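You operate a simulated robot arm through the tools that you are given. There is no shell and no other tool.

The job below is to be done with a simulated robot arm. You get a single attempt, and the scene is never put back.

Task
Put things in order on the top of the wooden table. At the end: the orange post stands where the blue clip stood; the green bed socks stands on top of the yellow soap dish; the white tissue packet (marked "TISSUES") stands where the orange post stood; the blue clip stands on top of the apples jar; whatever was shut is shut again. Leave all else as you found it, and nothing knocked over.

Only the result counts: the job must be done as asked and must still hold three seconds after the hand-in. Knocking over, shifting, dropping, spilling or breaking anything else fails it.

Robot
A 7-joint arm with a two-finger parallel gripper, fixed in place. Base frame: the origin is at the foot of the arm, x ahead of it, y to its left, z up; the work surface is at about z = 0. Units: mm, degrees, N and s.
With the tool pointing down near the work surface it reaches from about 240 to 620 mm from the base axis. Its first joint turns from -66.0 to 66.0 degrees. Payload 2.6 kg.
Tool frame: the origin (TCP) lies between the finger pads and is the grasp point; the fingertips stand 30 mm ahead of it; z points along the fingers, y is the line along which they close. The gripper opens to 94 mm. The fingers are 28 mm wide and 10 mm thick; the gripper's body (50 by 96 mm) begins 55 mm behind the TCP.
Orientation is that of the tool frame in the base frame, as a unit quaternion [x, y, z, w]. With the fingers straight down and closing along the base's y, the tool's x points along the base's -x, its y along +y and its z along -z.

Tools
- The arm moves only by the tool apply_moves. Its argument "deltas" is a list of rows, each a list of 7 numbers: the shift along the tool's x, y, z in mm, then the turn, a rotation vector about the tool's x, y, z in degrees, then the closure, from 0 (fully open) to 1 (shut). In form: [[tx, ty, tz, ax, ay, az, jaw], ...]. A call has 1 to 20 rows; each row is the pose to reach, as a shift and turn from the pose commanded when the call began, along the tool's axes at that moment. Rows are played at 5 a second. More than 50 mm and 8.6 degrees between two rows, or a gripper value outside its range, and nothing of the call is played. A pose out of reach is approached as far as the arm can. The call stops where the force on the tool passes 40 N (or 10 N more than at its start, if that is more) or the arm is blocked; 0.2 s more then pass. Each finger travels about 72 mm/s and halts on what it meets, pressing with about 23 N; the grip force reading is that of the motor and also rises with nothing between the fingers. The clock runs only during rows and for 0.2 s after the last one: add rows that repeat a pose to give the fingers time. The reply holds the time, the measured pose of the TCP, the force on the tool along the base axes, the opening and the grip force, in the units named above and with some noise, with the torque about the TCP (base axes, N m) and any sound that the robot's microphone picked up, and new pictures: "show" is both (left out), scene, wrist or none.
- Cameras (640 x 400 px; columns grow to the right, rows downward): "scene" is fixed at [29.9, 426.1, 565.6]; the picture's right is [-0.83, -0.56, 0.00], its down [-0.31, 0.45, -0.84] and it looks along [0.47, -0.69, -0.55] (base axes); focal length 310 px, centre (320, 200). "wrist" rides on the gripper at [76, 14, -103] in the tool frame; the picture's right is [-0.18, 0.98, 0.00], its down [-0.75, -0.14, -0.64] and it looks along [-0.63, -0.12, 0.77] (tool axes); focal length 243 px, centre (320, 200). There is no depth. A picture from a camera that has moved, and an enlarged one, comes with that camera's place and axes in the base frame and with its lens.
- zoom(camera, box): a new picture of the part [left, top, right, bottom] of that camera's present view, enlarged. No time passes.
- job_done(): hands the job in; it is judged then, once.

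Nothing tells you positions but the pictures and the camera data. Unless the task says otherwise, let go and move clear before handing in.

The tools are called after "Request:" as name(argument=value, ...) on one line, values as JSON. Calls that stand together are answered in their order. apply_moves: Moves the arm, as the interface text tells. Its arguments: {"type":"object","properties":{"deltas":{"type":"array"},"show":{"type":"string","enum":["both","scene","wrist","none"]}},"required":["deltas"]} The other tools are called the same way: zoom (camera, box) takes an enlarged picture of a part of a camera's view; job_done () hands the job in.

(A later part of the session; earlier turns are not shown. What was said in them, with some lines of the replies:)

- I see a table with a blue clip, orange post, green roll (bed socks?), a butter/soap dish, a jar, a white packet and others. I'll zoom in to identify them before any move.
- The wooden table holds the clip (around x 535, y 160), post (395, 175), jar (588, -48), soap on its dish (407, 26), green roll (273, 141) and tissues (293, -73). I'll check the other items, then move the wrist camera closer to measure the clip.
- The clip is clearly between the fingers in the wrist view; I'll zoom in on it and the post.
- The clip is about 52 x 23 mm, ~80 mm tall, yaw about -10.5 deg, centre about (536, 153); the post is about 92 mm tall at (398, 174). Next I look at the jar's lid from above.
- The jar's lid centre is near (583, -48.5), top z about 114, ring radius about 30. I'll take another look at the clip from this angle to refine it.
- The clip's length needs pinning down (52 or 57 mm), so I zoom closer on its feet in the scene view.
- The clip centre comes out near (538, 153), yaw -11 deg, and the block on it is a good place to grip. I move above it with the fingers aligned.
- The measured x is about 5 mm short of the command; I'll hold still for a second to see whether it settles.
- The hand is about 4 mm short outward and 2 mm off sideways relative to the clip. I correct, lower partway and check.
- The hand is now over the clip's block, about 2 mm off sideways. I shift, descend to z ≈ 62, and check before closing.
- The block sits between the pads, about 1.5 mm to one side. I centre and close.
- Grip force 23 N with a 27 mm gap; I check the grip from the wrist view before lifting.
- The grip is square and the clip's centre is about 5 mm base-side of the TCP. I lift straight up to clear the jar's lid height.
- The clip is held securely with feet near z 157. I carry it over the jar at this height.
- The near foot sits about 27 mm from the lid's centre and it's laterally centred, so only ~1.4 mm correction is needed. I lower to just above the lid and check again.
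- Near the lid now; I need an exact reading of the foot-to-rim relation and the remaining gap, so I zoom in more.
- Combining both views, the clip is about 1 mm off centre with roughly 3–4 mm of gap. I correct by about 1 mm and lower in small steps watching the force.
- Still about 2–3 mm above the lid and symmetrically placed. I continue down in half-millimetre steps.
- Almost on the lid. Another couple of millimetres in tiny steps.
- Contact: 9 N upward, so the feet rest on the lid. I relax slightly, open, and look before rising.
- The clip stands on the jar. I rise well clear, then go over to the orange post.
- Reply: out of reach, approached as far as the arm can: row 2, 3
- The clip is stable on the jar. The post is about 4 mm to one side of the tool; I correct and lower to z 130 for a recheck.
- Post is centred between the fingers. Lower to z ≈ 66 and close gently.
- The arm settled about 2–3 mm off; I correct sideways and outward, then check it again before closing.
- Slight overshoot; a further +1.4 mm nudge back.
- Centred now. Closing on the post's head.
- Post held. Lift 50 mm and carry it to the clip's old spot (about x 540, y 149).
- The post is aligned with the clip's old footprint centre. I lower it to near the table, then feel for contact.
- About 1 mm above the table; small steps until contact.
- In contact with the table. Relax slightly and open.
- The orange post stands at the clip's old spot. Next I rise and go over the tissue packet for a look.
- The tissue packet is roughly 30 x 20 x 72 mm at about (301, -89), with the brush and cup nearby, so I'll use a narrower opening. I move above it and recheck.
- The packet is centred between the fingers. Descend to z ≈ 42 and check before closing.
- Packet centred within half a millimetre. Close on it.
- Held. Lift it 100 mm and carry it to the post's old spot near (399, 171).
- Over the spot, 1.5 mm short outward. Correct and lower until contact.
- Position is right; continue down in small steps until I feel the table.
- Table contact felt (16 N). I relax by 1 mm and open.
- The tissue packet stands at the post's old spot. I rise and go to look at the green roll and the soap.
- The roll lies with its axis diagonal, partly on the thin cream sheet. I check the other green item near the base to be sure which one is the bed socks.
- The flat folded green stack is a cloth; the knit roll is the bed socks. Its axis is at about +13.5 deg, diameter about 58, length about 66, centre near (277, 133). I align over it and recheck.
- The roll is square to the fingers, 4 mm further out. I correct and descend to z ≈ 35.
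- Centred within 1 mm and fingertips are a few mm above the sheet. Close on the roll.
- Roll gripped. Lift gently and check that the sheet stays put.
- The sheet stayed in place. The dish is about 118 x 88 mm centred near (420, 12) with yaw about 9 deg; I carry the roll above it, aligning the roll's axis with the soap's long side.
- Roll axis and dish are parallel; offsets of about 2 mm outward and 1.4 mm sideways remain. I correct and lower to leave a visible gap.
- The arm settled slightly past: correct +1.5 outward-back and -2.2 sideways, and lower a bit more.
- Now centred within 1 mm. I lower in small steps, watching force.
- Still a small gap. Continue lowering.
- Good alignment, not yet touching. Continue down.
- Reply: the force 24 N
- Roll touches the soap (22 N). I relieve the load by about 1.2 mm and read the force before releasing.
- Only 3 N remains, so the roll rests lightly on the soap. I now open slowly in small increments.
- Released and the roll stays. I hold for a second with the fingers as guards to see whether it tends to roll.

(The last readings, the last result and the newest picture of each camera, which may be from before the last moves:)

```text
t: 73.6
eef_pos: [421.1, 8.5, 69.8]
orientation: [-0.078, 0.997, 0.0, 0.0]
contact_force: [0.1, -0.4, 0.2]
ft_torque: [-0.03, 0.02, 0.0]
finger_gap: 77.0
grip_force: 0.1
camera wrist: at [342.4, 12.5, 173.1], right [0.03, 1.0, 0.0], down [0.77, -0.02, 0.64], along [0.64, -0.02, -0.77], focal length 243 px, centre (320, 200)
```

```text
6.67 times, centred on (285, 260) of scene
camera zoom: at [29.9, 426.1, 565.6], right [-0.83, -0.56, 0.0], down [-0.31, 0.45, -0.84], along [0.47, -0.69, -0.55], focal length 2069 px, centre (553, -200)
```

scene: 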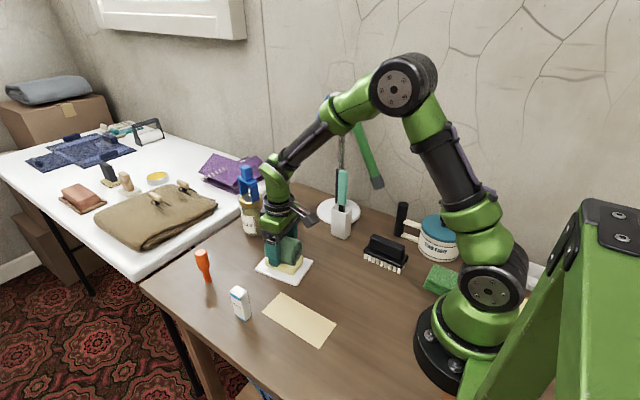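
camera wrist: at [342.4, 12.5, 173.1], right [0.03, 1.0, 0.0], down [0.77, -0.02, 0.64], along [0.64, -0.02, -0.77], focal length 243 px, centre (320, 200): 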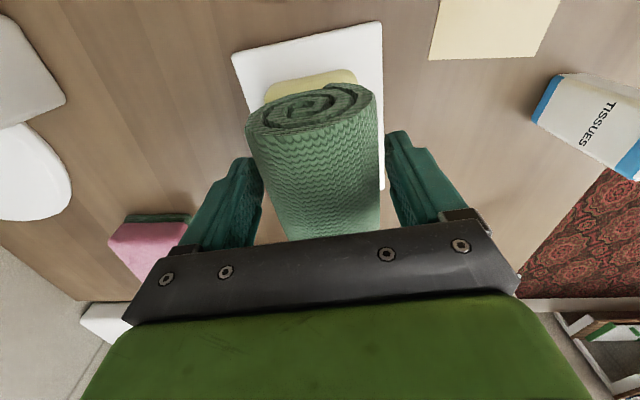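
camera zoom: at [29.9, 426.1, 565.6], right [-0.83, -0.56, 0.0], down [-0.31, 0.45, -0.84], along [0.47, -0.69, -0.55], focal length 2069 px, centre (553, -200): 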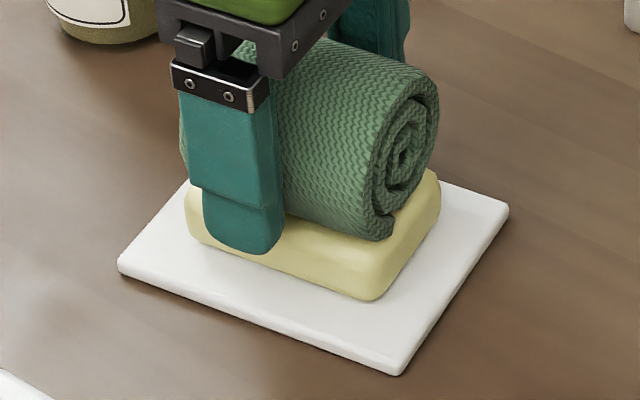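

The roll has not moved at all. I open fully, rise straight up and clear the area.

Request:
apply_moves(deltas=[[0, 0, 0, 0, 0, 0, 0.05], [0, 0, 0, 0, 0, 0, 0], [0, 0, -8, 0, 0, 0, 0], [0, 0, -25, 0, 0, 0, 0], [0, 0, -55, 0, 0, 0, 0], [0, 0, -90, 0, 0, 0, 0], [0, 0, -130, 0, 0, 0, 0], [0, 0, -170, 0, 0, 0, 0], [30, 0, -200, 0, 0, 0, 0], [60, 0, -230, 0, 0, 0, 0], [60, 0, -230, 0, 0, 0, 0]])

Request:
zoom(camera="scene", box=[180, 180, 340, 280])

Request:
zoom(camera="scene", box=[180, 240, 340, 340])

Request:
zoom(camera="scene", box=[320, 190, 480, 290])

Request:
zoom(camera="wrist", box=[160, 0, 480, 200])

```text
t: 76.0
eef_pos: [362.0, -3.0, 300.7]
orientation: [-0.078, 0.997, 0.0, 0.0]
contact_force: [-0.4, 0.1, -0.6]
ft_torque: [0.02, -0.01, 0.0]
finger_gap: 94.1
grip_force: 0.0
camera wrist: at [283.7, 0.6, 404.1], right [0.03, 1.0, 0.0], down [0.77, -0.02, 0.64], along [0.64, -0.02, -0.77], focal length 243 px, centre (320, 200)
```

scene: 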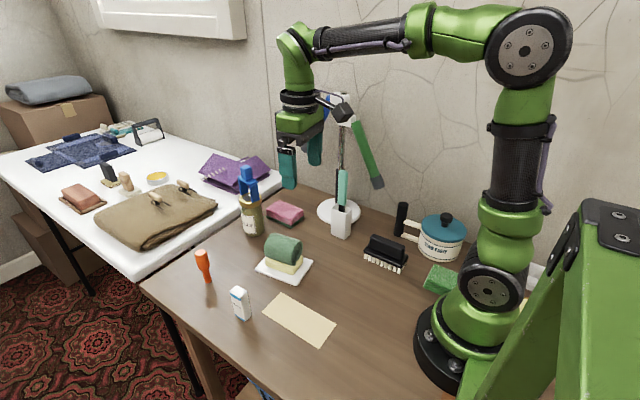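
wrist: 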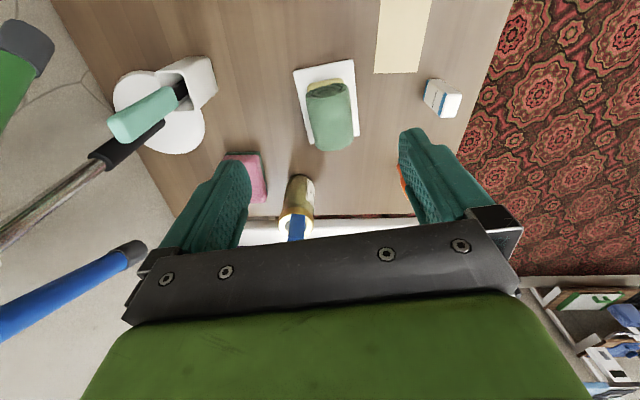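

```text
4.00 times, centred on (260, 230) of scene
camera zoom: at [29.9, 426.1, 565.6], right [-0.83, -0.56, 0.0], down [-0.31, 0.45, -0.84], along [0.47, -0.69, -0.55], focal length 1242 px, centre (560, 80)
```

zoom: 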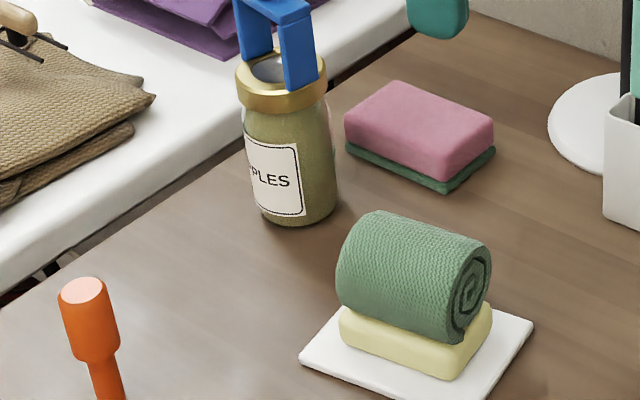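

```text
4.00 times, centred on (260, 290) of scene
camera zoom: at [29.9, 426.1, 565.6], right [-0.83, -0.56, 0.0], down [-0.31, 0.45, -0.84], along [0.47, -0.69, -0.55], focal length 1242 px, centre (560, -160)
```

zoom: 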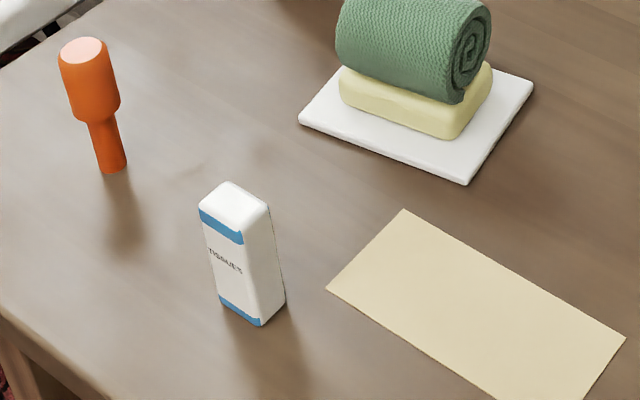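

```text
4.00 times, centred on (400, 240) of scene
camera zoom: at [29.9, 426.1, 565.6], right [-0.83, -0.56, 0.0], down [-0.31, 0.45, -0.84], along [0.47, -0.69, -0.55], focal length 1242 px, centre (0, 40)
```

zoom: 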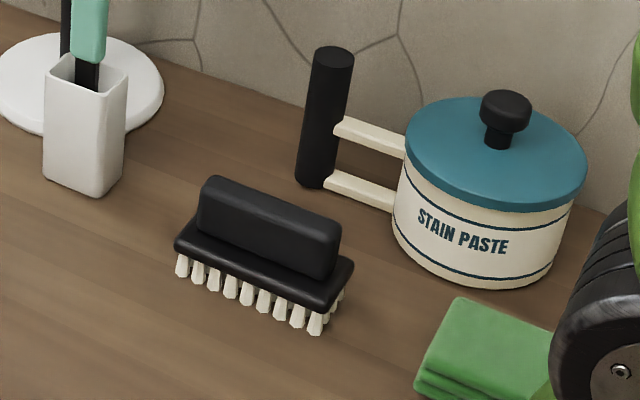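

```text
2.00 times, centred on (320, 100) of wrist
camera zoom: at [283.7, 0.6, 404.1], right [0.03, 1.0, 0.0], down [0.77, -0.02, 0.64], along [0.64, -0.02, -0.77], focal length 485 px, centre (320, 400)
```

zoom: 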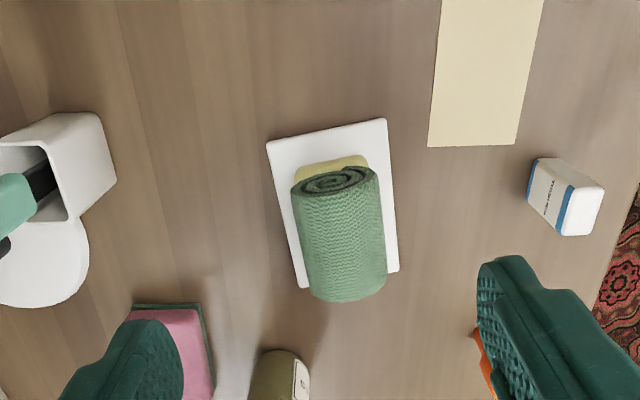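

The clip is on the jar, the post is at the clip's old spot, the tissues are at the post's old spot and the roll is on the soap dish. Everything else is where it was, the lids are still shut, and the hand is empty and clear, so I'm handing in.

Request:
job_done()

```text
The job is handed in.
```

I've handed the job in with all four moves done. The last pictures before the hand-in showed everything standing and steady.

- **Blue clip:** stands on the lid of the apples jar.
- **Orange post:** stands where the clip stood, to within a few millimetres.
- **Tissue packet:** stands upright where the post stood, also to within a few millimetres.
- **Green bed socks:** lie on their side, as before, on the soap of the yellow soap dish. I watched them for over a second after letting go and they did not roll.

I took the knitted green roll to be the bed socks, not the flat folded green stack near the arm's base. I took the white dish holding the yellow soap to be the yellow soap dish.

Nothing was opened, so the jar and the paste pot are still shut. The sheet that was under the roll, the brush and the other items on the wooden table look unmoved. The gripper is open and clear of the table.
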